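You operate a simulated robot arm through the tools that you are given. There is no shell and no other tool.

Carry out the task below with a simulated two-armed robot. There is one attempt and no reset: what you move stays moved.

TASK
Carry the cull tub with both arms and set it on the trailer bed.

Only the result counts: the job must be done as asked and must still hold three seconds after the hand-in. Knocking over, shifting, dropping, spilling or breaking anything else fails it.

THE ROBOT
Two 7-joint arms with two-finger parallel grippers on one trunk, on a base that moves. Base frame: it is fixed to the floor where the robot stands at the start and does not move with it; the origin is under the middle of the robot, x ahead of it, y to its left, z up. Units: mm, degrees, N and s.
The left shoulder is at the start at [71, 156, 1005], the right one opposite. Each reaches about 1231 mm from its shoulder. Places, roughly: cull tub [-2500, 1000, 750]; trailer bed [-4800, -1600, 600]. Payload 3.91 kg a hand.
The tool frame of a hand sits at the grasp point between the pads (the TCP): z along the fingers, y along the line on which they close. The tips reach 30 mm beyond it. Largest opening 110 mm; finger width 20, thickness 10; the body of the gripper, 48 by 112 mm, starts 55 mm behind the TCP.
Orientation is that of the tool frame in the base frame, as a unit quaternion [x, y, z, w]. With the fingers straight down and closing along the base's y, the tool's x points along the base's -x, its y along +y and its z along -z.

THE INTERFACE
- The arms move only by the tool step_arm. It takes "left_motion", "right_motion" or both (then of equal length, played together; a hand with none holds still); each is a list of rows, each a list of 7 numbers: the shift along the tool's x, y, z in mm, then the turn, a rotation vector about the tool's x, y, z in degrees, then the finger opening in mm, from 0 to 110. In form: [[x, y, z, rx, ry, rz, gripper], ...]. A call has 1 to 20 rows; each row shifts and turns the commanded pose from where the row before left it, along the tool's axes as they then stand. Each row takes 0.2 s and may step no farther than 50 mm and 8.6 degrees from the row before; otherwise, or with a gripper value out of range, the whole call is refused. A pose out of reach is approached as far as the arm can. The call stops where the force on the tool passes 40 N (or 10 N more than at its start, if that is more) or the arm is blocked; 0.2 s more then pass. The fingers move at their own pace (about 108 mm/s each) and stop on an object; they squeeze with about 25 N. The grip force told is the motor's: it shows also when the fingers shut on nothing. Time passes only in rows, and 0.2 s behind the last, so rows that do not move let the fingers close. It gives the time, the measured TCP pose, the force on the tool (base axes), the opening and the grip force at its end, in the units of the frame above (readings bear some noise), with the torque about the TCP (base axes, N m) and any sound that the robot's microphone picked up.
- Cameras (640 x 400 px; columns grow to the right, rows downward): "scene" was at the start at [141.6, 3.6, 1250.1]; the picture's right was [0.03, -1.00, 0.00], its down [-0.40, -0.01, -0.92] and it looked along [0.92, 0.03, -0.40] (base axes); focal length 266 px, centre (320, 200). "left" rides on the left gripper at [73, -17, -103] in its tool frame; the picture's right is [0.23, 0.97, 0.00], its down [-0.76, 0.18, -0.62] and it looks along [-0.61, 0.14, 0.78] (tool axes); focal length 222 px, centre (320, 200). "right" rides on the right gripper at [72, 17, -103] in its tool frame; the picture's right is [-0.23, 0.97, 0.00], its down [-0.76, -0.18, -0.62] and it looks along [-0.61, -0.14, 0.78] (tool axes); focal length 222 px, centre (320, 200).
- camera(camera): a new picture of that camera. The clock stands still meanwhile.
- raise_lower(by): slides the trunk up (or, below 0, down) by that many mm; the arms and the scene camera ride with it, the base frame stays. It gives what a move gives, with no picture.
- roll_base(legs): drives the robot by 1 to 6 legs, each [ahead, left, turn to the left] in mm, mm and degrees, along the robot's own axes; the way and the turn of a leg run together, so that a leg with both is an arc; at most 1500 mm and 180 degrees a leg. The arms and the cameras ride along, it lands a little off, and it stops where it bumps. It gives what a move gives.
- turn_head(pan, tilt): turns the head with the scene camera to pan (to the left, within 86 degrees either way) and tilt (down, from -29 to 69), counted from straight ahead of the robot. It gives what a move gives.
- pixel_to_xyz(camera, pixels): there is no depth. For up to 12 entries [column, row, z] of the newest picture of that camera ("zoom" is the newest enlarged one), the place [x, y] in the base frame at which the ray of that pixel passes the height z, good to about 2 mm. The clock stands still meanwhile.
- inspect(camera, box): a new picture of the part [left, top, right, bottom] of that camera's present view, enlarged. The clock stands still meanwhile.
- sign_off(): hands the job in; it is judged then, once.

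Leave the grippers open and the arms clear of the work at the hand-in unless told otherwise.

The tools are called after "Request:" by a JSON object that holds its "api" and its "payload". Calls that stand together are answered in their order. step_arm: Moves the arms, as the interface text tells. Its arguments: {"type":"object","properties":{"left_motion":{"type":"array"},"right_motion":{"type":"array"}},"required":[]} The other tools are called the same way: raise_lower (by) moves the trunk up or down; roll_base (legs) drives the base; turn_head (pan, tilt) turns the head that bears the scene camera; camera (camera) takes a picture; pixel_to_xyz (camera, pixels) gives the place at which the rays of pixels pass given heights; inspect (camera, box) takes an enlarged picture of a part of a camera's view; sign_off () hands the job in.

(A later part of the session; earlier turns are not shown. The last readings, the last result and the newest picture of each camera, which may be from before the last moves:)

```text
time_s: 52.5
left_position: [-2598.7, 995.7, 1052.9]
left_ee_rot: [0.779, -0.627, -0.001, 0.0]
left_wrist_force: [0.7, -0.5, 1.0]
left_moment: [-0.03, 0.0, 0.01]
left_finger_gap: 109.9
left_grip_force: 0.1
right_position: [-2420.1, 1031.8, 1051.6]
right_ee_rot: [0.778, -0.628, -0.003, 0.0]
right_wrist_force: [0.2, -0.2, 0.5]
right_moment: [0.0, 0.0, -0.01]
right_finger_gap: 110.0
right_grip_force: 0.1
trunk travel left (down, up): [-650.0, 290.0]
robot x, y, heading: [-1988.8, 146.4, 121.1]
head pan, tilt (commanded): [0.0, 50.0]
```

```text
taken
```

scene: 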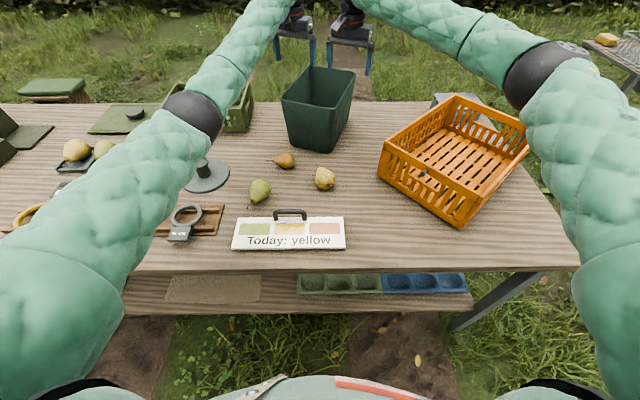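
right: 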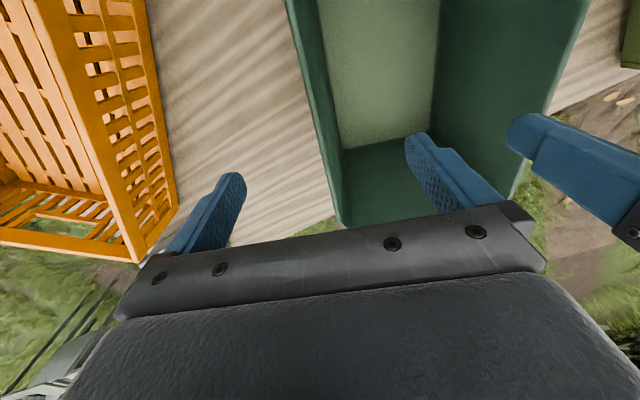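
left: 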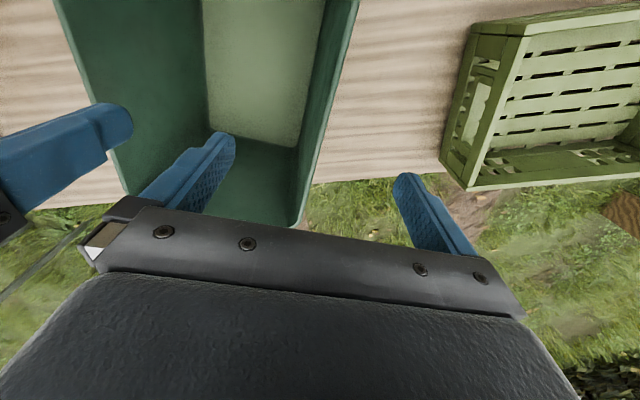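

Each hand straddles its wall. In the left picture the rim passes at about x 305 between the fingers at 190 and 430, and in the right picture at about x 335 between 215 and 440. I'll lower both hands 112 mm, to TCP z ≈ 940, with the fingers still open.

Request:
{"api": "step_arm", "payload": {"left_motion": [[0, 0, 22.5, 0, 0, 0, 110], [0, 0, 22.5, 0, 0, 0, 110], [0, 0, 22.5, 0, 0, 0, 110], [0, 0, 22.5, 0, 0, 0, 110], [0, 0, 22.5, 0, 0, 0, 110]], "right_motion": [[0, 0, 22.5, 0, 0, 0, 110], [0, 0, 22.5, 0, 0, 0, 110], [0, 0, 22.5, 0, 0, 0, 110], [0, 0, 22.5, 0, 0, 0, 110], [0, 0, 22.5, 0, 0, 0, 110]]}}

Request:
{"api": "camera", "payload": {"camera": "left"}}

Request:
{"api": "camera", "payload": {"camera": "right"}}

Request:
{"api": "inspect", "payload": {"camera": "scene", "box": [240, 0, 400, 160]}}

```text
time_s: 53.7
left_position: [-2599.7, 996.5, 940.0]
left_ee_rot: [0.778, -0.628, 0.0, 0.0]
left_wrist_force: [0.3, 0.2, -0.3]
left_moment: [-0.01, 0.02, 0.0]
left_finger_gap: 109.8
left_grip_force: 0.1
right_position: [-2420.5, 1030.8, 939.3]
right_ee_rot: [0.778, -0.628, -0.001, 0.0]
right_wrist_force: [-0.9, 0.3, 0.1]
right_moment: [0.0, 0.02, -0.02]
right_finger_gap: 109.9
right_grip_force: 0.1
trunk travel left (down, up): [-650.0, 290.0]
robot x, y, heading: [-1987.5, 142.6, 121.1]
head pan, tilt (commanded): [0.0, 50.0]
```

```text
taken
```

left: 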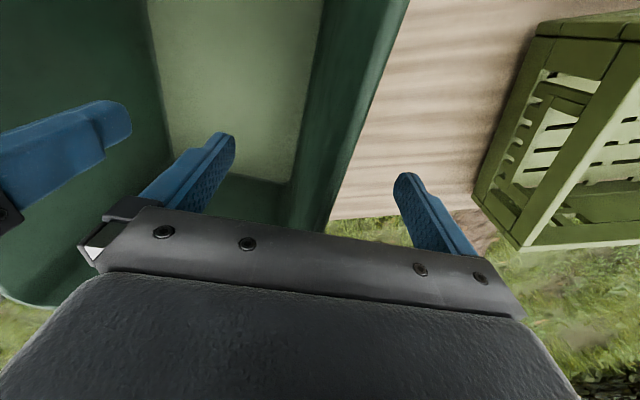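

```text
taken
```

right: 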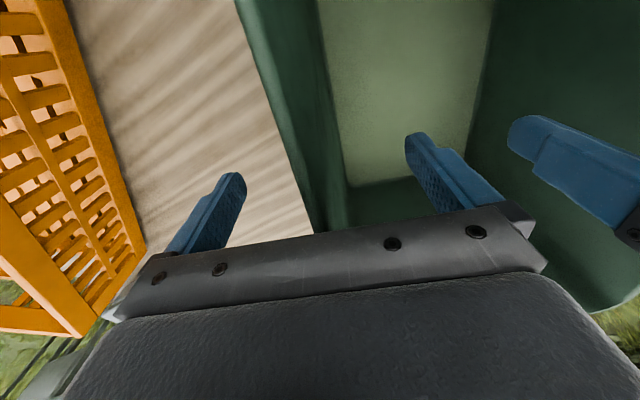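

```text
2.50 times, centred on (320, 80) of scene
```

zoom: 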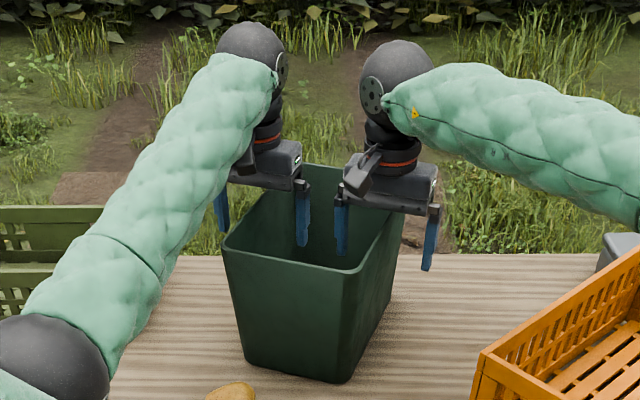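

Both hands straddle the walls with nothing touched. I'll go 10 mm deeper, close partway to 40 mm, and check the centring before gripping.

Request:
{"api": "step_arm", "payload": {"left_motion": [[0, 0, 10, 0, 0, 0, 110], [0, 0, 0, 0, 0, 0, 40], [0, 0, 0, 0, 0, 0, 40]], "right_motion": [[0, 0, 10, 0, 0, 0, 110], [0, 0, 0, 0, 0, 0, 40], [0, 0, 0, 0, 0, 0, 40]]}}

Request:
{"api": "camera", "payload": {"camera": "left"}}

Request:
{"api": "camera", "payload": {"camera": "right"}}

```text
time_s: 54.5
left_position: [-2599.3, 996.2, 933.4]
left_ee_rot: [0.779, -0.627, -0.001, -0.001]
left_wrist_force: [-0.1, 1.0, -0.7]
left_moment: [-0.03, -0.01, 0.02]
left_finger_gap: 40.1
left_grip_force: 0.1
right_position: [-2419.7, 1031.4, 928.8]
right_ee_rot: [0.778, -0.628, -0.001, 0.0]
right_wrist_force: [0.3, -0.4, 0.2]
right_moment: [-0.04, 0.03, 0.03]
right_finger_gap: 39.9
right_grip_force: 0.0
trunk travel left (down, up): [-650.0, 290.0]
robot x, y, heading: [-1987.0, 142.7, 121.4]
head pan, tilt (commanded): [0.0, 50.0]
```

```text
taken
```

left: 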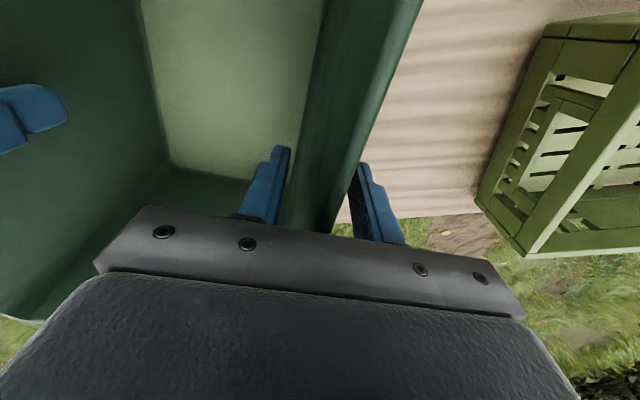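

```text
taken
```

right: 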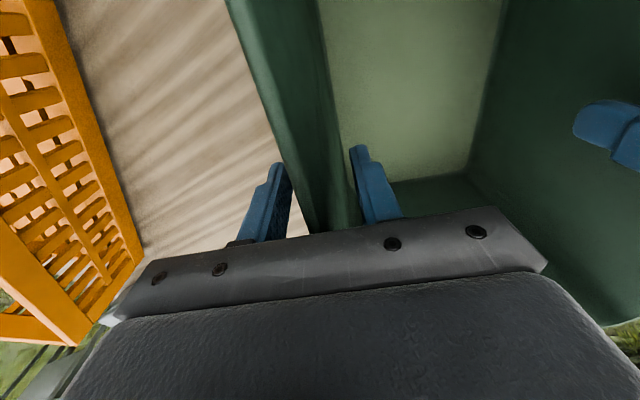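

No contact yet and both walls sit between the fingers. Closing fully onto the walls now.

Request:
{"api": "step_arm", "payload": {"left_motion": [[0, 0, 0, 0, 0, 0, 25], [0, 0, 0, 0, 0, 0, 12], [0, 0, 0, 0, 0, 0, 0], [0, 0, 0, 0, 0, 0, 0], [0, 0, 0, 0, 0, 0, 0]], "right_motion": [[0, 0, 0, 0, 0, 0, 25], [0, 0, 0, 0, 0, 0, 12], [0, 0, 0, 0, 0, 0, 0], [0, 0, 0, 0, 0, 0, 0], [0, 0, 0, 0, 0, 0, 0]]}}

Request:
{"api": "camera", "payload": {"camera": "left"}}

Request:
{"api": "camera", "payload": {"camera": "right"}}

Request:
{"api": "inspect", "payload": {"camera": "scene", "box": [240, 0, 400, 160]}}

```text
time_s: 55.7
left_position: [-2597.5, 997.2, 932.4]
left_ee_rot: [0.778, -0.628, -0.001, -0.002]
left_wrist_force: [24.8, -1.5, 1.8]
left_moment: [0.03, -1.69, -0.42]
left_finger_gap: 10.1
left_grip_force: 25.0
right_position: [-2421.8, 1031.3, 929.4]
right_ee_rot: [0.779, -0.627, -0.003, 0.0]
right_wrist_force: [-25.1, 0.4, 0.0]
right_moment: [-0.04, 1.63, -0.39]
right_finger_gap: 9.7
right_grip_force: 25.4
trunk travel left (down, up): [-650.0, 290.0]
robot x, y, heading: [-1988.1, 144.1, 121.2]
head pan, tilt (commanded): [0.0, 50.0]
```

```text
taken
```

left: 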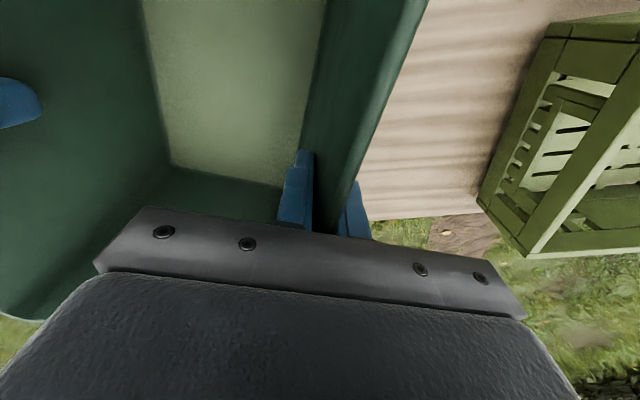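

```text
taken
```

right: 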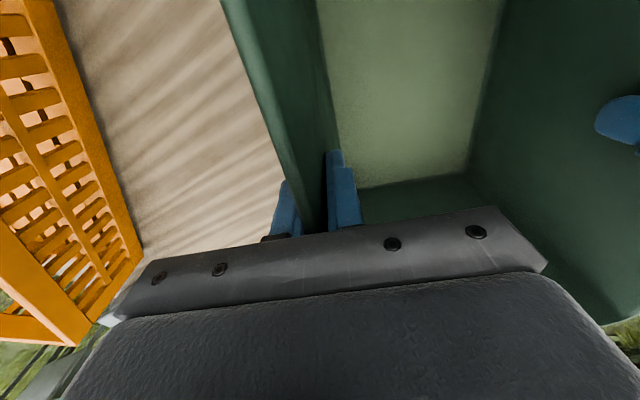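

```text
2.50 times, centred on (320, 80) of scene
```

zoom: 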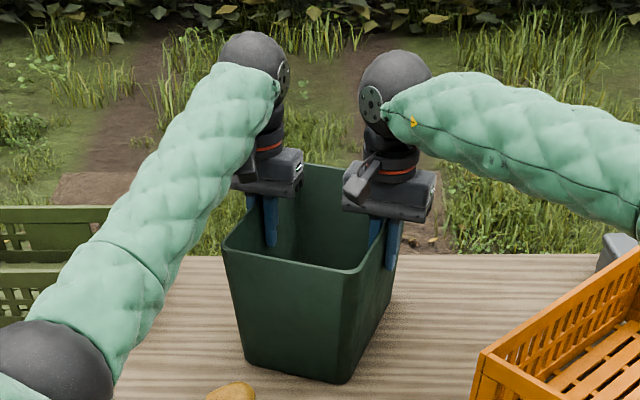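

Both grippers stalled at about 10 mm. The left reads +25 N along x and the right −25 N, so only the inner fingers bear, pulling the walls apart: the hands are a few mm too wide. I'll ease both inward, left −y and right +y, in 1 mm steps while still squeezing.

Request:
{"api": "step_arm", "payload": {"left_motion": [[0, -1, 0, 0, 0, 0, 0], [0, -1, 0, 0, 0, 0, 0], [0, 0, 0, 0, 0, 0, 0]], "right_motion": [[0, 1, 0, 0, 0, 0, 0], [0, 1, 0, 0, 0, 0, 0], [0, 0, 0, 0, 0, 0, 0]]}}

```text
time_s: 56.5
left_position: [-2598.5, 996.5, 930.9]
left_ee_rot: [0.779, -0.627, -0.001, 0.001]
left_wrist_force: [5.2, 3.4, 1.7]
left_moment: [1.43, -1.42, -0.08]
left_finger_gap: 10.1
left_grip_force: 25.3
right_position: [-2421.2, 1030.7, 930.1]
right_ee_rot: [0.778, -0.628, -0.001, -0.001]
right_wrist_force: [-5.6, -3.5, 0.6]
right_moment: [-1.43, 1.47, 0.05]
right_finger_gap: 10.0
right_grip_force: 25.2
trunk travel left (down, up): [-650.0, 290.0]
robot x, y, heading: [-1989.4, 146.0, 121.3]
head pan, tilt (commanded): [0.0, 50.0]
```

The gap stays at 10.0 mm, so the wall really is about 10 mm thick and both fingers hold it. The opposing force has fallen to about 5 N. Now a test lift of 30 mm with both arms together.

Request:
{"api": "step_arm", "payload": {"left_motion": [[0, -0.4, 0, 0, 0, 0, 0], [0, 0, -5, 0, 0, 0, 0], [0, 0, -5, 0, 0, 0, 0], [0, 0, -10, 0, 0, 0, 0], [0, 0, -10, 0, 0, 0, 0], [0, 0, 0, 0, 0, 0, 0]], "right_motion": [[0, 0.4, 0, 0, 0, 0, 0], [0, 0, -5, 0, 0, 0, 0], [0, 0, -5, 0, 0, 0, 0], [0, 0, -10, 0, 0, 0, 0], [0, 0, -10, 0, 0, 0, 0], [0, 0, 0, 0, 0, 0, 0]]}}

Request:
{"api": "inspect", "payload": {"camera": "scene", "box": [240, 0, 400, 160]}}

Request:
{"api": "camera", "payload": {"camera": "left"}}

```text
time_s: 57.9
left_position: [-2597.0, 996.5, 961.1]
left_ee_rot: [0.78, -0.626, -0.001, 0.001]
left_wrist_force: [-37.9, -6.9, -2.6]
left_moment: [-0.04, -1.92, -0.02]
left_finger_gap: 10.1
left_grip_force: 24.9
right_position: [-2420.8, 1032.6, 958.7]
right_ee_rot: [0.776, -0.63, 0.0, 0.0]
right_wrist_force: [37.7, 6.4, -2.0]
right_moment: [0.01, 2.0, 0.15]
right_finger_gap: 10.0
right_grip_force: 25.2
trunk travel left (down, up): [-650.0, 290.0]
robot x, y, heading: [-1991.0, 143.5, 121.3]
head pan, tilt (commanded): [0.0, 50.0]
```

```text
2.50 times, centred on (320, 80) of scene
```

zoom: 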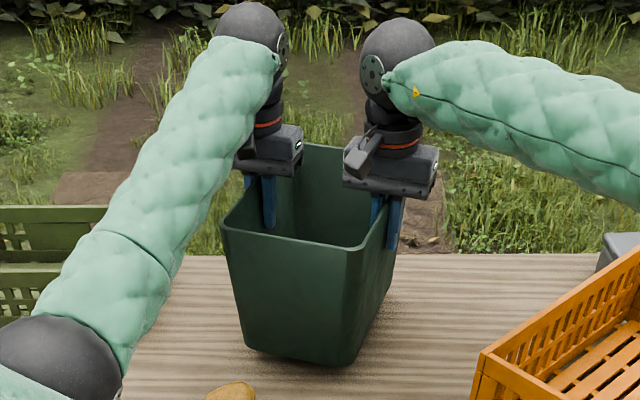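

```text
taken
```

left: 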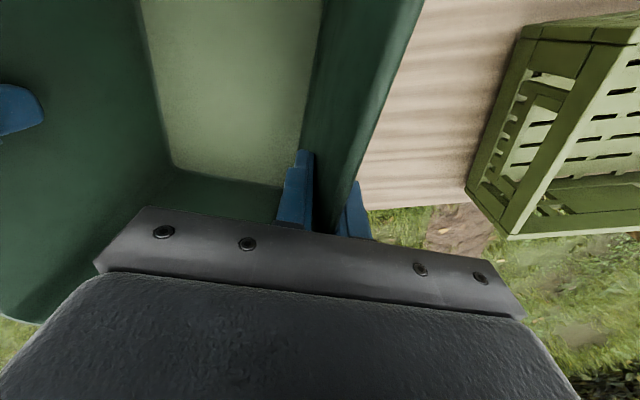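

The tub is off the table and light, at about 2–3 N per hand. The squeeze between the hands has swung to −38 N, so they are now slightly too close. I'll relax them outward 1.5 mm each.

Request:
{"api": "step_arm", "payload": {"left_motion": [[0, 0.7, 0, 0, 0, 0, 0], [0, 0.7, 0, 0, 0, 0, 0], [0, 0, 0, 0, 0, 0, 0]], "right_motion": [[0, -0.7, 0, 0, 0, 0, 0], [0, -0.7, 0, 0, 0, 0, 0], [0, 0, 0, 0, 0, 0, 0]]}}

```text
time_s: 58.7
left_position: [-2596.6, 997.0, 958.9]
left_ee_rot: [0.779, -0.627, -0.001, -0.001]
left_wrist_force: [-33.0, -8.0, -2.7]
left_moment: [0.1, -1.9, -0.14]
left_finger_gap: 10.1
left_grip_force: 24.9
right_position: [-2421.2, 1031.8, 960.2]
right_ee_rot: [0.778, -0.628, 0.0, 0.0]
right_wrist_force: [33.1, 7.3, -1.9]
right_moment: [-0.09, 1.97, -0.08]
right_finger_gap: 9.7
right_grip_force: 24.9
trunk travel left (down, up): [-650.0, 290.0]
robot x, y, heading: [-1988.4, 145.9, 121.2]
head pan, tilt (commanded): [0.0, 50.0]
```

The force is easing slowly. I'll relax another 2.4 mm each.

Request:
{"api": "step_arm", "payload": {"left_motion": [[0, 0.8, 0, 0, 0, 0, 0], [0, 0.8, 0, 0, 0, 0, 0], [0, 0.8, 0, 0, 0, 0, 0], [0, 0, 0, 0, 0, 0, 0]], "right_motion": [[0, -0.8, 0, 0, 0, 0, 0], [0, -0.8, 0, 0, 0, 0, 0], [0, -0.8, 0, 0, 0, 0, 0], [0, 0, 0, 0, 0, 0, 0]]}}

```text
time_s: 59.7
left_position: [-2597.5, 996.3, 959.8]
left_ee_rot: [0.777, -0.629, 0.0, -0.001]
left_wrist_force: [13.2, -0.5, -2.1]
left_moment: [-0.06, -1.71, -0.31]
left_finger_gap: 10.1
left_grip_force: 24.7
right_position: [-2421.0, 1030.0, 959.2]
right_ee_rot: [0.778, -0.628, -0.002, 0.001]
right_wrist_force: [-12.3, 1.3, -2.1]
right_moment: [0.12, 1.75, -0.41]
right_finger_gap: 9.4
right_grip_force: 25.1
trunk travel left (down, up): [-650.0, 290.0]
robot x, y, heading: [-1984.8, 145.9, 121.1]
head pan, tilt (commanded): [0.0, 50.0]
```

It swung to +13 N. Bringing the hands back in 0.6 mm each should about balance it.

Request:
{"api": "step_arm", "payload": {"left_motion": [[0, -0.6, 0, 0, 0, 0, 0], [0, 0, 0, 0, 0, 0, 0], [0, 0, 0, 0, 0, 0, 0], [0, 0, 0, 0, 0, 0, 0]], "right_motion": [[0, 0.6, 0, 0, 0, 0, 0], [0, 0, 0, 0, 0, 0, 0], [0, 0, 0, 0, 0, 0, 0], [0, 0, 0, 0, 0, 0, 0]]}}

```text
time_s: 60.7
left_position: [-2599.3, 997.0, 960.2]
left_ee_rot: [0.778, -0.629, -0.001, -0.001]
left_wrist_force: [31.5, 3.1, -2.5]
left_moment: [0.65, -1.5, -0.21]
left_finger_gap: 10.0
left_grip_force: 24.9
right_position: [-2421.8, 1031.9, 960.0]
right_ee_rot: [0.779, -0.627, -0.002, 0.0]
right_wrist_force: [-32.6, -3.6, -2.6]
right_moment: [-0.62, 1.51, -0.24]
right_finger_gap: 9.8
right_grip_force: 24.6
trunk travel left (down, up): [-650.0, 290.0]
robot x, y, heading: [-1986.9, 147.9, 121.2]
head pan, tilt (commanded): [0.0, 50.0]
```

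The arms answer with a lag, so I must wait longer between trims. On the record so far, zero should lie about 1.5 mm farther in per hand. I'll step that and wait out the settling.

Request:
{"api": "step_arm", "payload": {"left_motion": [[0, -0.7, 0, 0, 0, 0, 0], [0, -0.7, 0, 0, 0, 0, 0], [0, 0, 0, 0, 0, 0, 0], [0, 0, 0, 0, 0, 0, 0], [0, 0, 0, 0, 0, 0, 0], [0, 0, 0, 0, 0, 0, 0], [0, 0, 0, 0, 0, 0, 0], [0, 0, 0, 0, 0, 0, 0]], "right_motion": [[0, 0.7, 0, 0, 0, 0, 0], [0, 0.7, 0, 0, 0, 0, 0], [0, 0, 0, 0, 0, 0, 0], [0, 0, 0, 0, 0, 0, 0], [0, 0, 0, 0, 0, 0, 0], [0, 0, 0, 0, 0, 0, 0], [0, 0, 0, 0, 0, 0, 0], [0, 0, 0, 0, 0, 0, 0]]}}

```text
time_s: 62.5
left_position: [-2598.2, 997.0, 961.6]
left_ee_rot: [0.779, -0.627, -0.001, 0.0]
left_wrist_force: [22.2, 2.2, -1.9]
left_moment: [0.38, -1.61, -0.2]
left_finger_gap: 10.0
left_grip_force: 25.2
right_position: [-2421.2, 1031.2, 959.2]
right_ee_rot: [0.778, -0.628, -0.001, 0.0]
right_wrist_force: [-23.0, -3.5, -2.1]
right_moment: [-0.33, 1.6, -0.13]
right_finger_gap: 9.8
right_grip_force: 24.6
trunk travel left (down, up): [-650.0, 290.0]
robot x, y, heading: [-1986.9, 145.0, 121.2]
head pan, tilt (commanded): [0.0, 50.0]
```

Request:
{"api": "step_arm", "payload": {"left_motion": [[0, -0.6, 0, 0, 0, 0, 0], [0, 0, 0, 0, 0, 0, 0], [0, 0, 0, 0, 0, 0, 0], [0, 0, 0, 0, 0, 0, 0], [0, 0, 0, 0, 0, 0, 0], [0, 0, 0, 0, 0, 0, 0], [0, 0, 0, 0, 0, 0, 0], [0, 0, 0, 0, 0, 0, 0]], "right_motion": [[0, 0.6, 0, 0, 0, 0, 0], [0, 0, 0, 0, 0, 0, 0], [0, 0, 0, 0, 0, 0, 0], [0, 0, 0, 0, 0, 0, 0], [0, 0, 0, 0, 0, 0, 0], [0, 0, 0, 0, 0, 0, 0], [0, 0, 0, 0, 0, 0, 0], [0, 0, 0, 0, 0, 0, 0]]}}

```text
time_s: 64.3
left_position: [-2597.9, 996.2, 961.0]
left_ee_rot: [0.779, -0.627, -0.001, -0.001]
left_wrist_force: [3.1, 0.1, -2.1]
left_moment: [0.39, -1.68, -0.07]
left_finger_gap: 10.4
left_grip_force: 25.4
right_position: [-2422.6, 1032.8, 959.6]
right_ee_rot: [0.778, -0.628, -0.001, -0.001]
right_wrist_force: [-3.3, 0.1, -1.7]
right_moment: [-0.4, 1.68, -0.03]
right_finger_gap: 9.6
right_grip_force: 25.3
trunk travel left (down, up): [-650.0, 290.0]
robot x, y, heading: [-1986.4, 145.9, 121.1]
head pan, tilt (commanded): [0.0, 50.0]
```

Balanced now at about 3 N, with a firm grip and a tub weight of about 2 N per hand. I'll raise the trunk 200 mm to clear everything on the table.

Request:
{"api": "raise_lower", "payload": {"by": 200}}

Request:
{"api": "camera", "payload": {"camera": "scene"}}

```text
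time_s: 66.4
left_position: [-2598.2, 996.6, 1160.0]
left_ee_rot: [0.779, -0.627, 0.0, 0.0]
left_wrist_force: [-7.4, -2.6, -1.9]
left_moment: [0.38, -1.71, -0.11]
left_finger_gap: 10.2
left_grip_force: 25.0
right_position: [-2422.2, 1033.4, 1158.6]
right_ee_rot: [0.778, -0.628, 0.0, -0.001]
right_wrist_force: [7.9, 2.7, -1.8]
right_moment: [-0.4, 1.74, -0.04]
right_finger_gap: 9.5
right_grip_force: 25.3
trunk travel left (down, up): [-850.0, 90.0]
robot x, y, heading: [-1987.6, 145.3, 121.2]
head pan, tilt (commanded): [0.0, 50.0]
```

```text
taken
```

scene: 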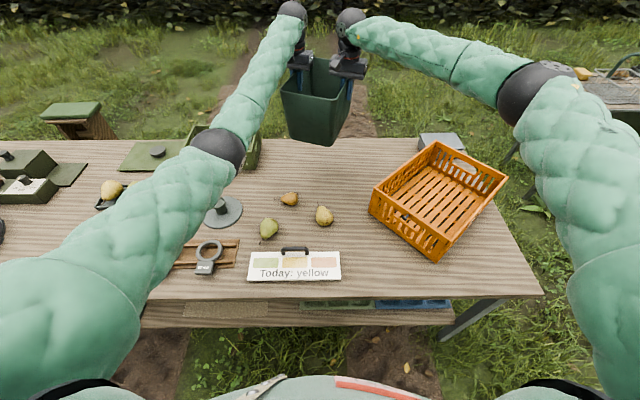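

The tub hangs clear and the table is undisturbed. I'll raise the trunk 85 mm more so its bottom is at about 1080, then back straight out 500 mm. The lane behind me is about 1280 mm deep to the grey table.

Request:
{"api": "raise_lower", "payload": {"by": 85}}

Request:
{"api": "roll_base", "payload": {"legs": [[-250, 0, 0]]}}

Request:
{"api": "camera", "payload": {"camera": "scene"}}

```text
time_s: 67.6
left_position: [-2597.3, 997.0, 1245.4]
left_ee_rot: [0.778, -0.628, 0.0, -0.001]
left_wrist_force: [-11.7, -3.0, -3.0]
left_moment: [0.46, -1.65, -0.09]
left_finger_gap: 10.2
left_grip_force: 24.8
right_position: [-2422.1, 1032.9, 1244.3]
right_ee_rot: [0.778, -0.628, 0.0, -0.001]
right_wrist_force: [12.3, 2.8, -1.7]
right_moment: [-0.47, 1.76, 0.01]
right_finger_gap: 9.7
right_grip_force: 24.6
trunk travel left (down, up): [-935.0, 5.0]
robot x, y, heading: [-1987.9, 140.3, 121.1]
head pan, tilt (commanded): [0.0, 50.0]
```

```text
time_s: 69.5
left_position: [-2465.2, 784.6, 1242.7]
left_ee_rot: [0.778, -0.629, 0.0, 0.0]
left_wrist_force: [-16.3, -4.1, -2.1]
left_moment: [0.37, -1.77, -0.08]
left_finger_gap: 10.5
left_grip_force: 25.4
right_position: [-2289.6, 819.6, 1242.6]
right_ee_rot: [0.777, -0.629, 0.001, 0.0]
right_wrist_force: [16.0, 3.7, -2.1]
right_moment: [-0.32, 1.78, -0.05]
right_finger_gap: 9.8
right_grip_force: 25.1
trunk travel left (down, up): [-935.0, 5.0]
robot x, y, heading: [-1860.7, -72.8, 121.4]
head pan, tilt (commanded): [0.0, 50.0]
```

```text
taken
```

scene: 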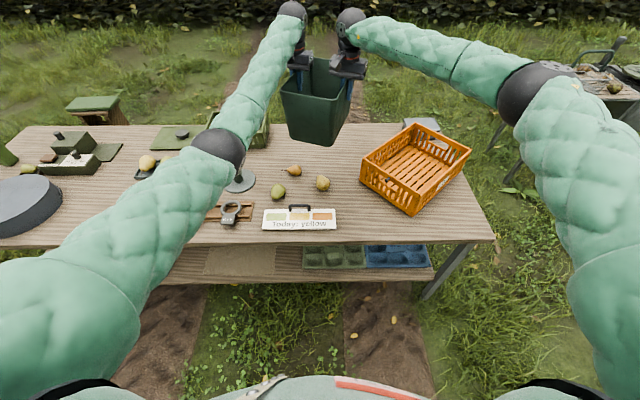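

The tub moved out smoothly. Before turning I'll look left to check the lane, the grey table and the trailer.

Request:
{"api": "turn_head", "payload": {"pan": 80, "tilt": 30}}

Request:
{"api": "camera", "payload": {"camera": "scene"}}

```text
time_s: 71.0
left_position: [-2464.3, 782.5, 1245.0]
left_ee_rot: [0.778, -0.629, 0.0, 0.0]
left_wrist_force: [-2.0, -0.6, -3.1]
left_moment: [0.27, -1.69, -0.1]
left_finger_gap: 9.7
left_grip_force: 24.7
right_position: [-2288.2, 818.5, 1244.4]
right_ee_rot: [0.778, -0.629, -0.001, -0.001]
right_wrist_force: [2.7, 1.8, -1.8]
right_moment: [-0.25, 1.76, -0.03]
right_finger_gap: 9.7
right_grip_force: 25.3
trunk travel left (down, up): [-935.0, 5.0]
robot x, y, heading: [-1859.0, -71.6, 121.2]
head pan, tilt (commanded): [80.0, 30.0]
```

```text
taken
```

scene: 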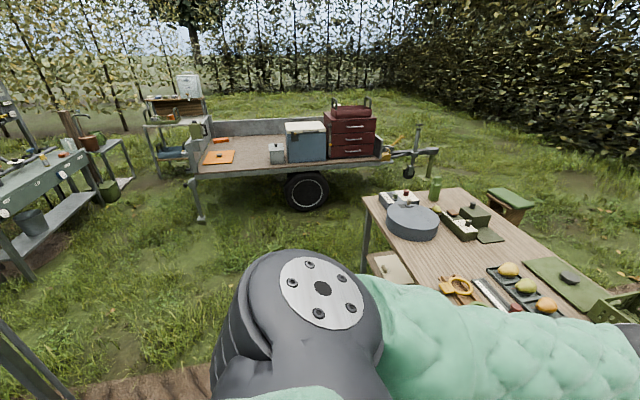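

The lane to the trailer is open. I'll enlarge the trailer bed and measure its edges and objects.

Request:
{"api": "inspect", "payload": {"camera": "scene", "box": [180, 90, 420, 230]}}

Request:
{"api": "pixel_to_xyz", "payload": {"camera": "scene", "pixels": [[191, 180, 600], [395, 160, 600], [200, 222, 0], [307, 208, 0], [235, 150, 620], [277, 163, 620], [288, 162, 620], [268, 138, 620], [30, 280, 0], [130, 190, 0], [365, 270, 0], [70, 395, 0]]}}

```text
2.67 times, centred on (300, 160) of scene
```

zoom: 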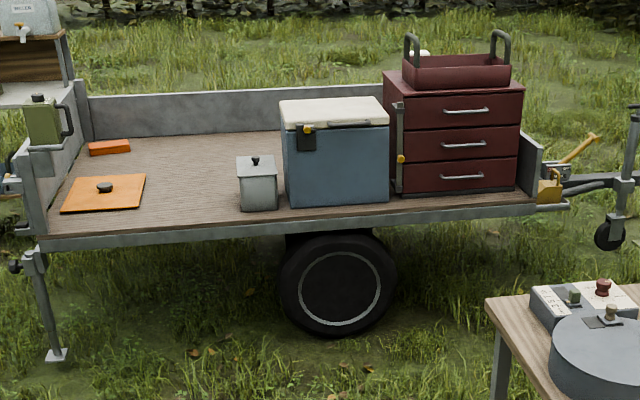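

```text
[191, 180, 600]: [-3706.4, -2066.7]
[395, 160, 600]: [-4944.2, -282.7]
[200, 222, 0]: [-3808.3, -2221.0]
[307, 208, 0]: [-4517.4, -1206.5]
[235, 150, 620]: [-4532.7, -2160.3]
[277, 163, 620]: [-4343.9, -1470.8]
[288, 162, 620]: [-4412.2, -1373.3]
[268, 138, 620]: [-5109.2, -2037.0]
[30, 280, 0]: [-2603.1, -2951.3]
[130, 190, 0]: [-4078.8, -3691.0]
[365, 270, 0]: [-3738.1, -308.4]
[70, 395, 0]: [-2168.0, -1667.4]
```

The bed's free area is the bare boards at about zoom (210,165), left of the grey box and behind it. I'll back up 150 mm more, then turn left about 91° to face the trailer squarely. The tub bottom at about 1080 is well above everything it sweeps over.

Request:
{"api": "roll_base", "payload": {"legs": [[-150, 0, 0], [0, 0, 45], [0, 0, 46]]}}

Request:
{"api": "turn_head", "payload": {"pan": 0, "tilt": 25}}

Request:
{"api": "camera", "payload": {"camera": "scene"}}

```text
time_s: 76.5
left_position: [-2613.1, -834.0, 1245.4]
left_ee_rot: [0.992, 0.123, 0.0, 0.0]
left_wrist_force: [2.2, -4.2, -2.8]
left_moment: [1.65, 0.47, -0.09]
left_finger_gap: 10.2
left_grip_force: 25.0
right_position: [-2654.4, -660.4, 1244.8]
right_ee_rot: [0.992, 0.122, -0.001, 0.0]
right_wrist_force: [-2.6, 4.6, -1.5]
right_moment: [-1.69, -0.47, -0.03]
right_finger_gap: 9.7
right_grip_force: 24.8
trunk travel left (down, up): [-935.0, 5.0]
robot x, y, heading: [-1781.7, -193.6, -146.9]
head pan, tilt (commanded): [80.0, 30.0]
```

```text
time_s: 78.1
left_position: [-2614.3, -834.4, 1243.2]
left_ee_rot: [0.992, 0.124, 0.001, 0.0]
left_wrist_force: [1.4, -1.9, -2.6]
left_moment: [1.73, 0.35, -0.06]
left_finger_gap: 10.4
left_grip_force: 24.9
right_position: [-2655.5, -658.9, 1244.3]
right_ee_rot: [0.993, 0.121, -0.001, 0.0]
right_wrist_force: [-0.6, 1.8, -2.5]
right_moment: [-1.72, -0.35, 0.0]
right_finger_gap: 9.8
right_grip_force: 24.8
trunk travel left (down, up): [-935.0, 5.0]
robot x, y, heading: [-1780.1, -198.0, -146.8]
head pan, tilt (commanded): [0.0, 25.0]
```

```text
taken
```

scene: 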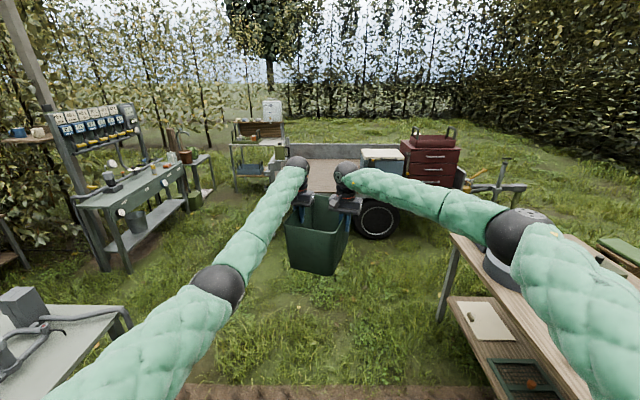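

Facing the trailer, heading −146.8°, with the grip steady. The main table's corner stays about 900 mm to my right and the grey table about 770 mm to my left, so a straight run is clear. I'll drive 1300 mm ahead, 60 mm to the right, then look again.

Request:
{"api": "roll_base", "payload": {"legs": [[1300, -60, 0]]}}

Request:
{"api": "turn_head", "payload": {"pan": 0, "tilt": 35}}

Request:
{"api": "camera", "payload": {"camera": "scene"}}

```text
time_s: 84.7
left_position: [-3760.2, -1484.1, 1245.6]
left_ee_rot: [0.993, 0.118, 0.0, 0.0]
left_wrist_force: [0.4, -2.4, -2.0]
left_moment: [1.65, 0.43, -0.09]
left_finger_gap: 10.1
left_grip_force: 24.9
right_position: [-3801.3, -1308.8, 1245.4]
right_ee_rot: [0.993, 0.115, 0.0, 0.001]
right_wrist_force: [-1.1, 1.1, -2.8]
right_moment: [-1.73, -0.44, 0.05]
right_finger_gap: 9.9
right_grip_force: 25.4
trunk travel left (down, up): [-935.0, 5.0]
robot x, y, heading: [-2920.3, -860.7, -147.8]
head pan, tilt (commanded): [0.0, 25.0]
```

```text
time_s: 85.4
left_position: [-3761.3, -1484.4, 1243.9]
left_ee_rot: [0.993, 0.117, 0.0, 0.0]
left_wrist_force: [0.3, -1.4, -1.9]
left_moment: [1.67, 0.46, -0.09]
left_finger_gap: 10.0
left_grip_force: 24.7
right_position: [-3800.3, -1309.6, 1243.3]
right_ee_rot: [0.993, 0.115, -0.001, -0.001]
right_wrist_force: [-0.2, 0.6, -1.7]
right_moment: [-1.7, -0.46, -0.02]
right_finger_gap: 9.8
right_grip_force: 25.1
trunk travel left (down, up): [-935.0, 5.0]
robot x, y, heading: [-2922.9, -857.9, -147.5]
head pan, tilt (commanded): [0.0, 35.0]
```

```text
taken
```

scene: 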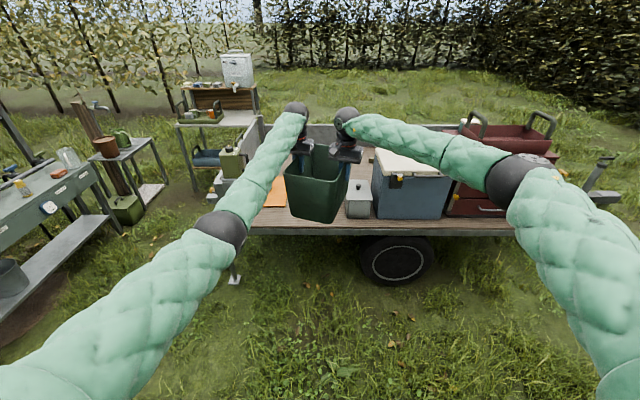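

The trailer is close ahead now. I'll enlarge it and measure edges and objects with the tub in view.

Request:
{"api": "inspect", "payload": {"camera": "scene", "box": [220, 100, 460, 250]}}

Request:
{"api": "pixel_to_xyz", "payload": {"camera": "scene", "pixels": [[255, 233, 600], [510, 233, 600], [255, 227, 620], [510, 228, 620], [347, 218, 620], [368, 217, 620], [378, 217, 620], [284, 205, 620], [395, 285, 0], [235, 283, 0], [360, 147, 620], [300, 230, 620]]}}

```text
2.67 times, centred on (340, 175) of scene
```

zoom: 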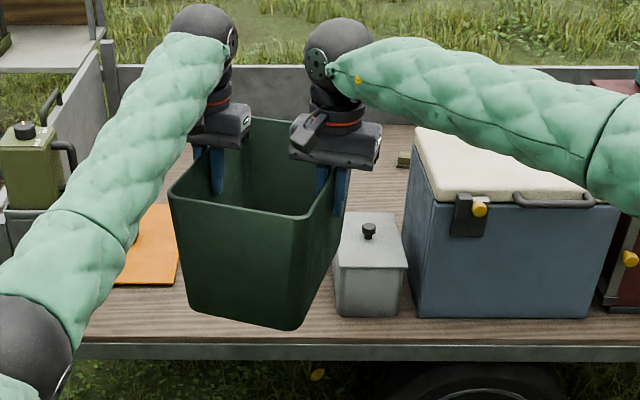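

```text
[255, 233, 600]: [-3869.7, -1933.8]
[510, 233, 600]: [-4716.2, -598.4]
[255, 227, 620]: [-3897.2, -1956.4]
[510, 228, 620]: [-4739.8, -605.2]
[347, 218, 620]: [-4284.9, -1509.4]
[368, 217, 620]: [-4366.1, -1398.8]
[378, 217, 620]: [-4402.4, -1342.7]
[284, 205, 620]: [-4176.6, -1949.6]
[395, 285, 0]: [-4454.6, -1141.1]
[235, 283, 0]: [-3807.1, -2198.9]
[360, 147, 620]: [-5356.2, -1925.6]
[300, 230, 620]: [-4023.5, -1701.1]
```

The bed's near edge runs from (-3897,-1956) to (-4740,-605), along about 122°. The free stretch lies between the orange board (edge coordinate a ≈ 160) and the grey box (a ≈ 585). I'll aim the tub at a ≈ 365, about 420 mm in from the edge, which is about (-4447,-1868). That keeps my right elbow off the cooler, whose top is at about 970. Drive 815 ahead and 42 left.

Request:
{"api": "roll_base", "payload": {"legs": [[815, 42, 0]]}}

Request:
{"api": "turn_head", "payload": {"pan": 0, "tilt": 50}}

Request:
{"api": "camera", "payload": {"camera": "scene"}}

Request:
{"api": "camera", "payload": {"camera": "left"}}

Request:
{"api": "camera", "payload": {"camera": "right"}}

```text
time_s: 89.7
left_position: [-4419.3, -1952.7, 1246.4]
left_ee_rot: [0.993, 0.118, 0.0, 0.0]
left_wrist_force: [0.4, -1.4, -2.3]
left_moment: [1.65, 0.35, -0.1]
left_finger_gap: 10.1
left_grip_force: 24.6
right_position: [-4459.9, -1775.6, 1244.2]
right_ee_rot: [0.993, 0.116, -0.001, 0.001]
right_wrist_force: [0.1, 0.4, -2.9]
right_moment: [-1.69, -0.39, 0.01]
right_finger_gap: 9.6
right_grip_force: 25.2
trunk travel left (down, up): [-935.0, 5.0]
robot x, y, heading: [-3580.8, -1330.6, -147.5]
head pan, tilt (commanded): [0.0, 35.0]
```

```text
time_s: 90.5
left_position: [-4421.0, -1952.8, 1243.6]
left_ee_rot: [0.993, 0.117, 0.0, 0.0]
left_wrist_force: [0.5, -0.6, -2.4]
left_moment: [1.62, 0.44, -0.04]
left_finger_gap: 10.2
left_grip_force: 24.8
right_position: [-4460.7, -1776.6, 1243.4]
right_ee_rot: [0.993, 0.116, 0.0, 0.0]
right_wrist_force: [0.0, 1.0, -1.8]
right_moment: [-1.71, -0.42, 0.03]
right_finger_gap: 9.6
right_grip_force: 25.2
trunk travel left (down, up): [-935.0, 5.0]
robot x, y, heading: [-3582.6, -1328.8, -147.7]
head pan, tilt (commanded): [0.0, 50.0]
```

```text
taken
```

scene: 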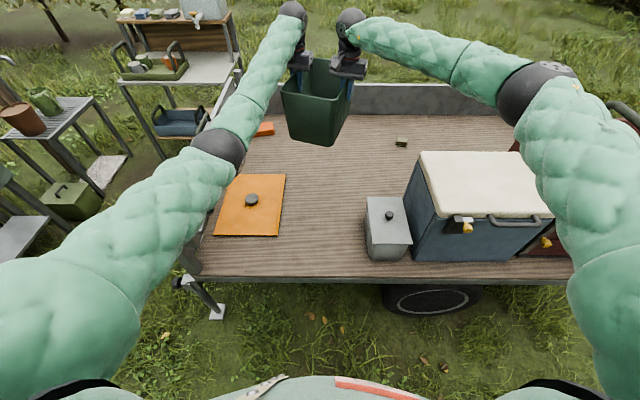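

```text
taken
```

left: 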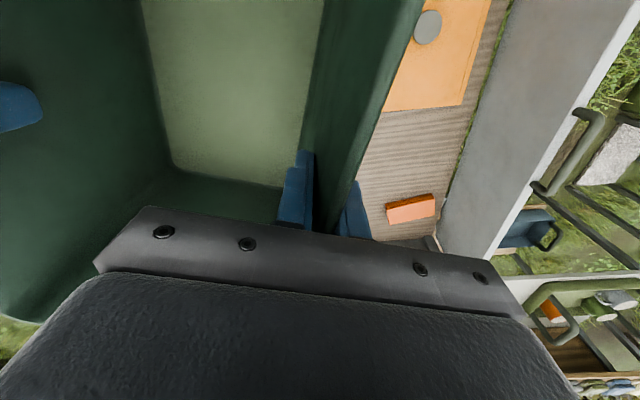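

```text
taken
```

right: 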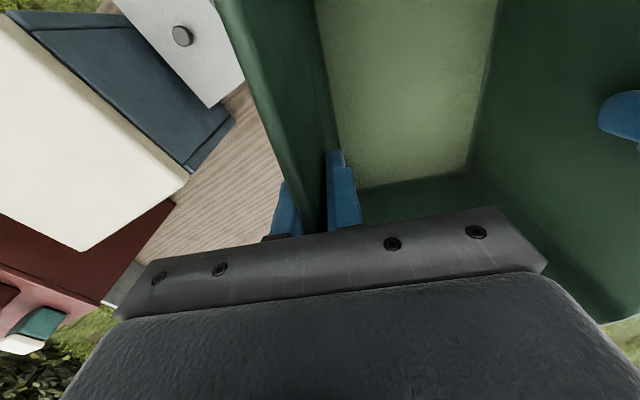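

Clear view of the bed. I'll measure the board's right edge (286,175; 280,236), the grey box, the cooler, and the bed's near and far edges.

Request:
{"api": "pixel_to_xyz", "payload": {"camera": "scene", "pixels": [[286, 175, 620], [280, 236, 620], [370, 260, 620], [413, 258, 620], [411, 260, 620], [220, 277, 620], [500, 280, 620], [360, 114, 620], [401, 145, 620], [266, 133, 620], [370, 260, 600], [280, 236, 600]]}}

Request:
{"api": "inspect", "payload": {"camera": "scene", "box": [190, 90, 430, 290]}}

```text
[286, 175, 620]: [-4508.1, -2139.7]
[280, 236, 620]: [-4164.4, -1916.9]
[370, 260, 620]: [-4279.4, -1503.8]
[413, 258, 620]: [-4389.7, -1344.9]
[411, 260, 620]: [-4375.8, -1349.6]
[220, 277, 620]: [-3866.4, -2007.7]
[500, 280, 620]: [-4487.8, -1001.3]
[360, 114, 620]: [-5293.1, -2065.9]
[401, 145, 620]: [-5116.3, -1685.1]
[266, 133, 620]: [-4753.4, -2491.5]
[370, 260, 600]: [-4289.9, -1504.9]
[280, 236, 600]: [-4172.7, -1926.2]
```

```text
2.00 times, centred on (310, 190) of scene
```

zoom: 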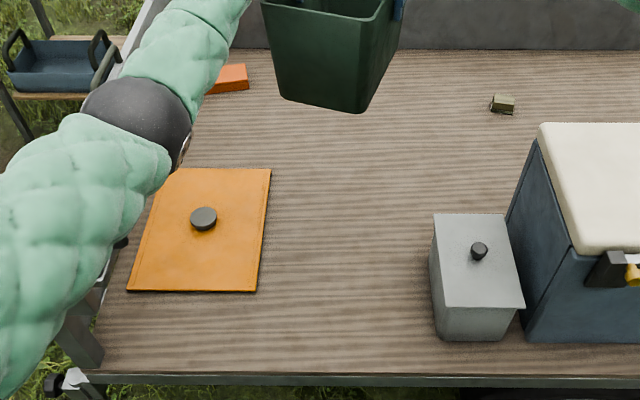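

The tub centre stands over (-4441,-1865). That is 57 mm clear of the orange board, about 85 mm clear of the grey box, and wholly inside the bed. My right elbow is about 170 mm from the cooler. I'll lower the trunk 330 mm, leaving about 100 mm to the bed, and look.

Request:
{"api": "raise_lower", "payload": {"by": -330}}

Request:
{"api": "camera", "payload": {"camera": "scene"}}

Request:
{"api": "camera", "payload": {"camera": "left"}}

Request:
{"api": "camera", "payload": {"camera": "right"}}

```text
time_s: 93.8
left_position: [-4419.5, -1950.8, 915.0]
left_ee_rot: [0.993, 0.118, -0.001, 0.0]
left_wrist_force: [1.3, -1.2, -3.1]
left_moment: [1.68, 0.38, -0.08]
left_finger_gap: 10.2
left_grip_force: 25.2
right_position: [-4459.8, -1776.2, 914.7]
right_ee_rot: [0.993, 0.116, -0.001, 0.0]
right_wrist_force: [-1.5, 1.0, -2.3]
right_moment: [-1.75, -0.35, 0.02]
right_finger_gap: 9.5
right_grip_force: 25.4
trunk travel left (down, up): [-605.0, 335.0]
robot x, y, heading: [-3579.8, -1326.1, -147.8]
head pan, tilt (commanded): [0.0, 50.0]
```

```text
taken
```

scene: 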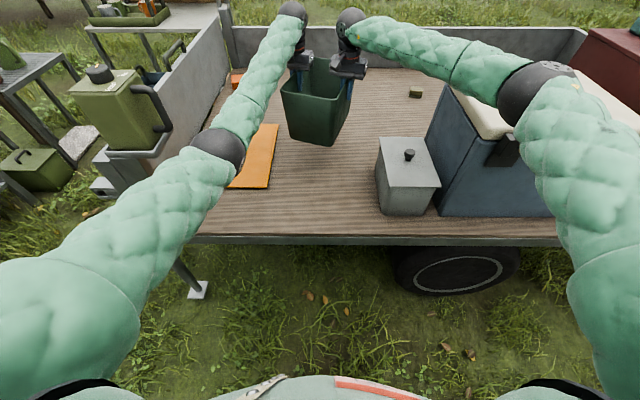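

```text
taken
```

left: 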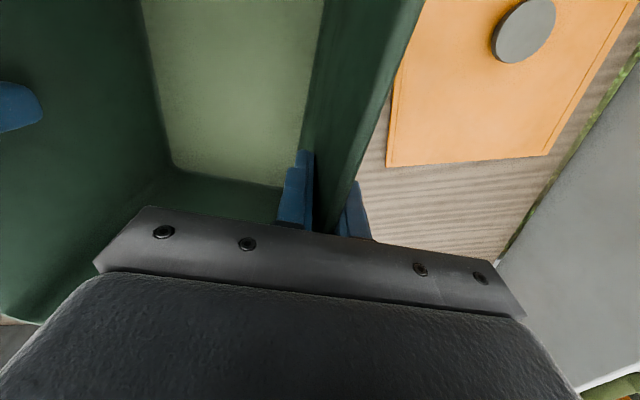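

```text
taken
```

right: 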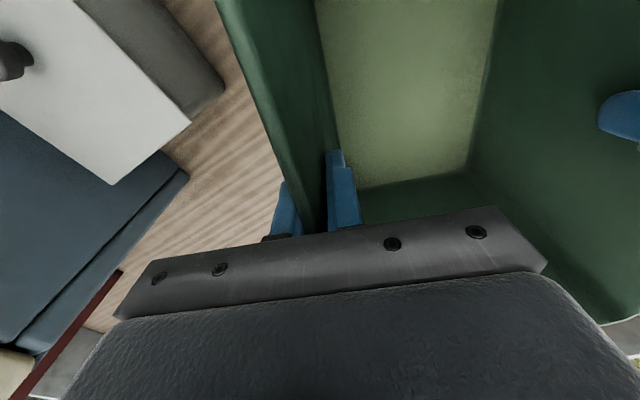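

The tub hangs level over bare boards, between the orange board and the grey box. To judge the remaining height I'll enlarge the tub's lower edge.

Request:
{"api": "inspect", "payload": {"camera": "scene", "box": [240, 50, 440, 220]}}

```text
2.35 times, centred on (340, 135) of scene
```

zoom: 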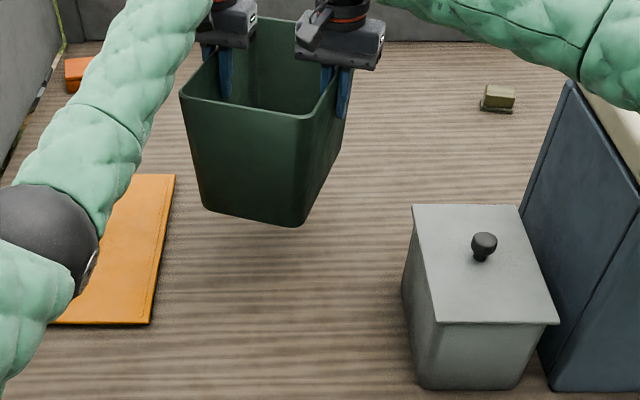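

Request:
{"api": "pixel_to_xyz", "payload": {"camera": "zoom", "pixels": [[302, 226, 720], [302, 226, 740], [302, 226, 760], [203, 207, 740], [412, 388, 620], [412, 388, 640], [150, 324, 620], [166, 176, 620], [400, 285, 620]]}}

```text
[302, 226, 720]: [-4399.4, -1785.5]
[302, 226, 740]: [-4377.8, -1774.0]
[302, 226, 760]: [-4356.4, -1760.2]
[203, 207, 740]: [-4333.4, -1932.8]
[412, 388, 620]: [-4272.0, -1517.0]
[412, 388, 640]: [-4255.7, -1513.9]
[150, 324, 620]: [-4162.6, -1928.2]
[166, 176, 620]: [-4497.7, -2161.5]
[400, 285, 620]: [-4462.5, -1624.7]
```

The tub's bottom is about 110–155 mm above the bed. I'll lower the trunk another 85 mm, then feel for the bed with small arm steps.

Request:
{"api": "raise_lower", "payload": {"by": -85}}

Request:
{"api": "inspect", "payload": {"camera": "scene", "box": [240, 50, 440, 220]}}

```text
time_s: 95.0
left_position: [-4419.1, -1951.8, 830.6]
left_ee_rot: [0.993, 0.117, -0.001, 0.0]
left_wrist_force: [0.9, -0.9, -1.5]
left_moment: [1.65, 0.37, -0.1]
left_finger_gap: 10.2
left_grip_force: 24.8
right_position: [-4459.5, -1776.5, 829.5]
right_ee_rot: [0.993, 0.116, -0.001, 0.001]
right_wrist_force: [0.1, 1.9, -2.1]
right_moment: [-1.73, -0.33, 0.03]
right_finger_gap: 9.8
right_grip_force: 24.8
trunk travel left (down, up): [-520.0, 420.0]
robot x, y, heading: [-3583.4, -1326.1, -147.7]
head pan, tilt (commanded): [0.0, 50.0]
```

```text
2.35 times, centred on (340, 135) of scene
```

zoom: 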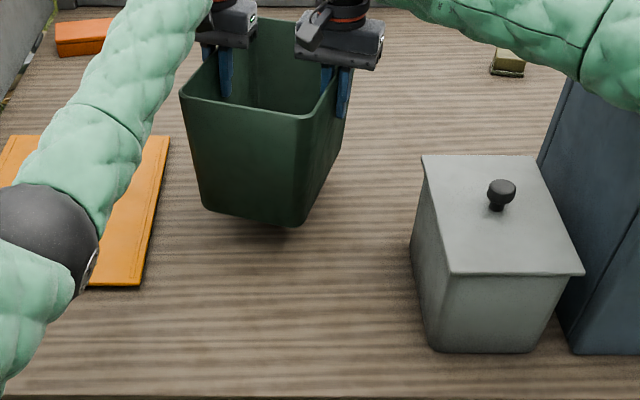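

Still off the boards. I can see a faint shadow under the tub at zoom (290,228). I'll step both arms down 6 mm at a time and watch the vertical force.

Request:
{"api": "step_arm", "payload": {"left_motion": [[0, 0, 6, 0, 0, 0, 0], [0, 0, 6, 0, 0, 0, 0], [0, 0, 6, 0, 0, 0, 0], [0, 0, 6, 0, 0, 0, 0], [0, 0, 0, 0, 0, 0, 0]], "right_motion": [[0, 0, 6, 0, 0, 0, 0], [0, 0, 6, 0, 0, 0, 0], [0, 0, 6, 0, 0, 0, 0], [0, 0, 6, 0, 0, 0, 0], [0, 0, 0, 0, 0, 0, 0]]}}

Request:
{"api": "inspect", "payload": {"camera": "scene", "box": [240, 50, 440, 220]}}

```text
time_s: 96.2
left_position: [-4420.6, -1951.0, 807.3]
left_ee_rot: [0.993, 0.117, 0.0, 0.0]
left_wrist_force: [0.7, 1.4, -3.3]
left_moment: [1.69, 0.27, -0.08]
left_finger_gap: 10.2
left_grip_force: 25.2
right_position: [-4461.1, -1776.6, 806.0]
right_ee_rot: [0.993, 0.116, -0.001, 0.002]
right_wrist_force: [-1.0, 0.4, -1.9]
right_moment: [-1.77, -0.24, -0.04]
right_finger_gap: 9.8
right_grip_force: 25.8
trunk travel left (down, up): [-520.0, 420.0]
robot x, y, heading: [-3579.7, -1327.4, -147.4]
head pan, tilt (commanded): [0.0, 50.0]
```

```text
2.35 times, centred on (340, 135) of scene
```

zoom: 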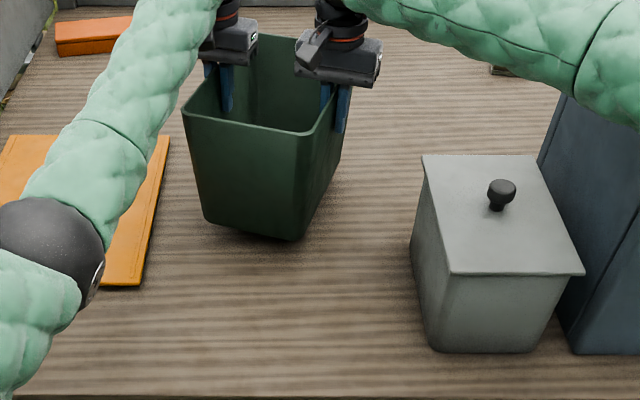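

Not touching yet: the forces are still only −2 to −3 N. I'll continue down another 24 mm in 6 mm steps.

Request:
{"api": "step_arm", "payload": {"left_motion": [[0, 0, 6, 0, 0, 0, 0], [0, 0, 6, 0, 0, 0, 0], [0, 0, 6, 0, 0, 0, 0], [0, 0, 6, 0, 0, 0, 0], [0, 0, 0, 0, 0, 0, 0]], "right_motion": [[0, 0, 6, 0, 0, 0, 0], [0, 0, 6, 0, 0, 0, 0], [0, 0, 6, 0, 0, 0, 0], [0, 0, 6, 0, 0, 0, 0], [0, 0, 0, 0, 0, 0, 0]]}}

Request:
{"api": "inspect", "payload": {"camera": "scene", "box": [240, 50, 440, 220]}}

```text
time_s: 97.4
left_position: [-4421.0, -1951.5, 781.8]
left_ee_rot: [0.993, 0.117, 0.0, 0.0]
left_wrist_force: [0.1, 4.8, -3.2]
left_moment: [1.67, 0.14, -0.24]
left_finger_gap: 10.2
left_grip_force: 25.0
right_position: [-4460.3, -1776.6, 780.8]
right_ee_rot: [0.993, 0.117, -0.001, 0.001]
right_wrist_force: [-0.6, -6.6, -1.9]
right_moment: [-1.78, -0.12, -0.1]
right_finger_gap: 9.3
right_grip_force: 25.3
trunk travel left (down, up): [-520.0, 420.0]
robot x, y, heading: [-3577.9, -1328.1, -147.7]
head pan, tilt (commanded): [0.0, 50.0]
```

```text
2.35 times, centred on (340, 135) of scene
```

zoom: 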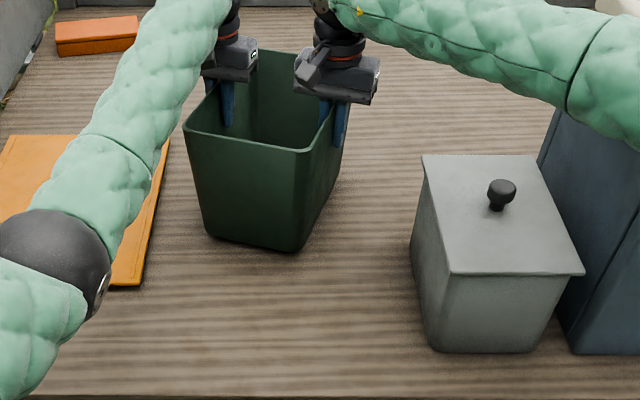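

Still hanging. I'll take smaller 4 mm steps now, 16 mm in all.

Request:
{"api": "step_arm", "payload": {"left_motion": [[0, 0, 4, 0, 0, 0, 0], [0, 0, 4, 0, 0, 0, 0], [0, 0, 4, 0, 0, 0, 0], [0, 0, 4, 0, 0, 0, 0], [0, 0, 0, 0, 0, 0, 0]], "right_motion": [[0, 0, 4, 0, 0, 0, 0], [0, 0, 4, 0, 0, 0, 0], [0, 0, 4, 0, 0, 0, 0], [0, 0, 4, 0, 0, 0, 0], [0, 0, 0, 0, 0, 0, 0]]}}

Request:
{"api": "camera", "payload": {"camera": "scene"}}

```text
time_s: 98.6
left_position: [-4420.4, -1950.2, 771.3]
left_ee_rot: [0.993, 0.117, -0.004, 0.001]
left_wrist_force: [-7.8, 0.3, 20.6]
left_moment: [1.65, 0.49, -0.52]
left_finger_gap: 10.3
left_grip_force: 24.4
right_position: [-4458.2, -1775.1, 770.4]
right_ee_rot: [0.993, 0.115, -0.004, 0.002]
right_wrist_force: [-9.5, -4.7, 20.4]
right_moment: [-1.64, -0.72, 0.0]
right_finger_gap: 9.9
right_grip_force: 24.5
trunk travel left (down, up): [-520.0, 420.0]
robot x, y, heading: [-3580.2, -1326.9, -147.6]
head pan, tilt (commanded): [0.0, 50.0]
```

```text
taken
```

scene: 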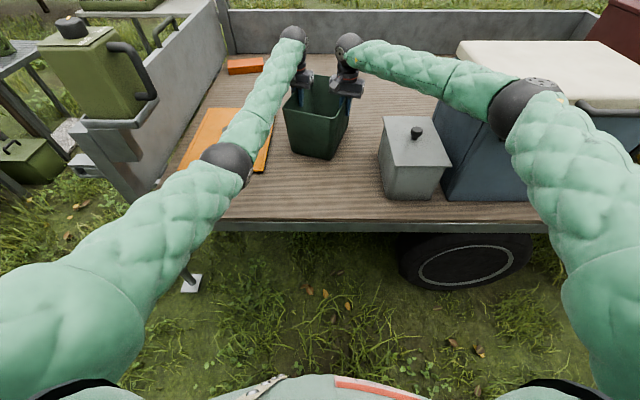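

The tub has landed: both hands read about +20 N upward at TCP z ≈ 771. I'll back the press off by 4 mm and let it settle before opening.

Request:
{"api": "step_arm", "payload": {"left_motion": [[0, 0, -2, 0, 0, 0, 0], [0, 0, -2, 0, 0, 0, 0], [0, 0, 0, 0, 0, 0, 0], [0, 0, 0, 0, 0, 0, 0], [0, 0, 0, 0, 0, 0, 0]], "right_motion": [[0, 0, -2, 0, 0, 0, 0], [0, 0, -2, 0, 0, 0, 0], [0, 0, 0, 0, 0, 0, 0], [0, 0, 0, 0, 0, 0, 0], [0, 0, 0, 0, 0, 0, 0]]}}

```text
time_s: 99.8
left_position: [-4420.2, -1952.4, 770.3]
left_ee_rot: [0.993, 0.119, 0.0, 0.0]
left_wrist_force: [2.4, 0.5, 4.5]
left_moment: [1.67, 0.44, -0.15]
left_finger_gap: 10.3
left_grip_force: 25.5
right_position: [-4458.4, -1777.1, 770.5]
right_ee_rot: [0.993, 0.116, -0.001, 0.002]
right_wrist_force: [-1.1, 4.3, 5.4]
right_moment: [-1.74, -0.27, -0.11]
right_finger_gap: 9.8
right_grip_force: 25.0
trunk travel left (down, up): [-520.0, 420.0]
robot x, y, heading: [-3581.9, -1324.4, -147.5]
head pan, tilt (commanded): [0.0, 50.0]
```

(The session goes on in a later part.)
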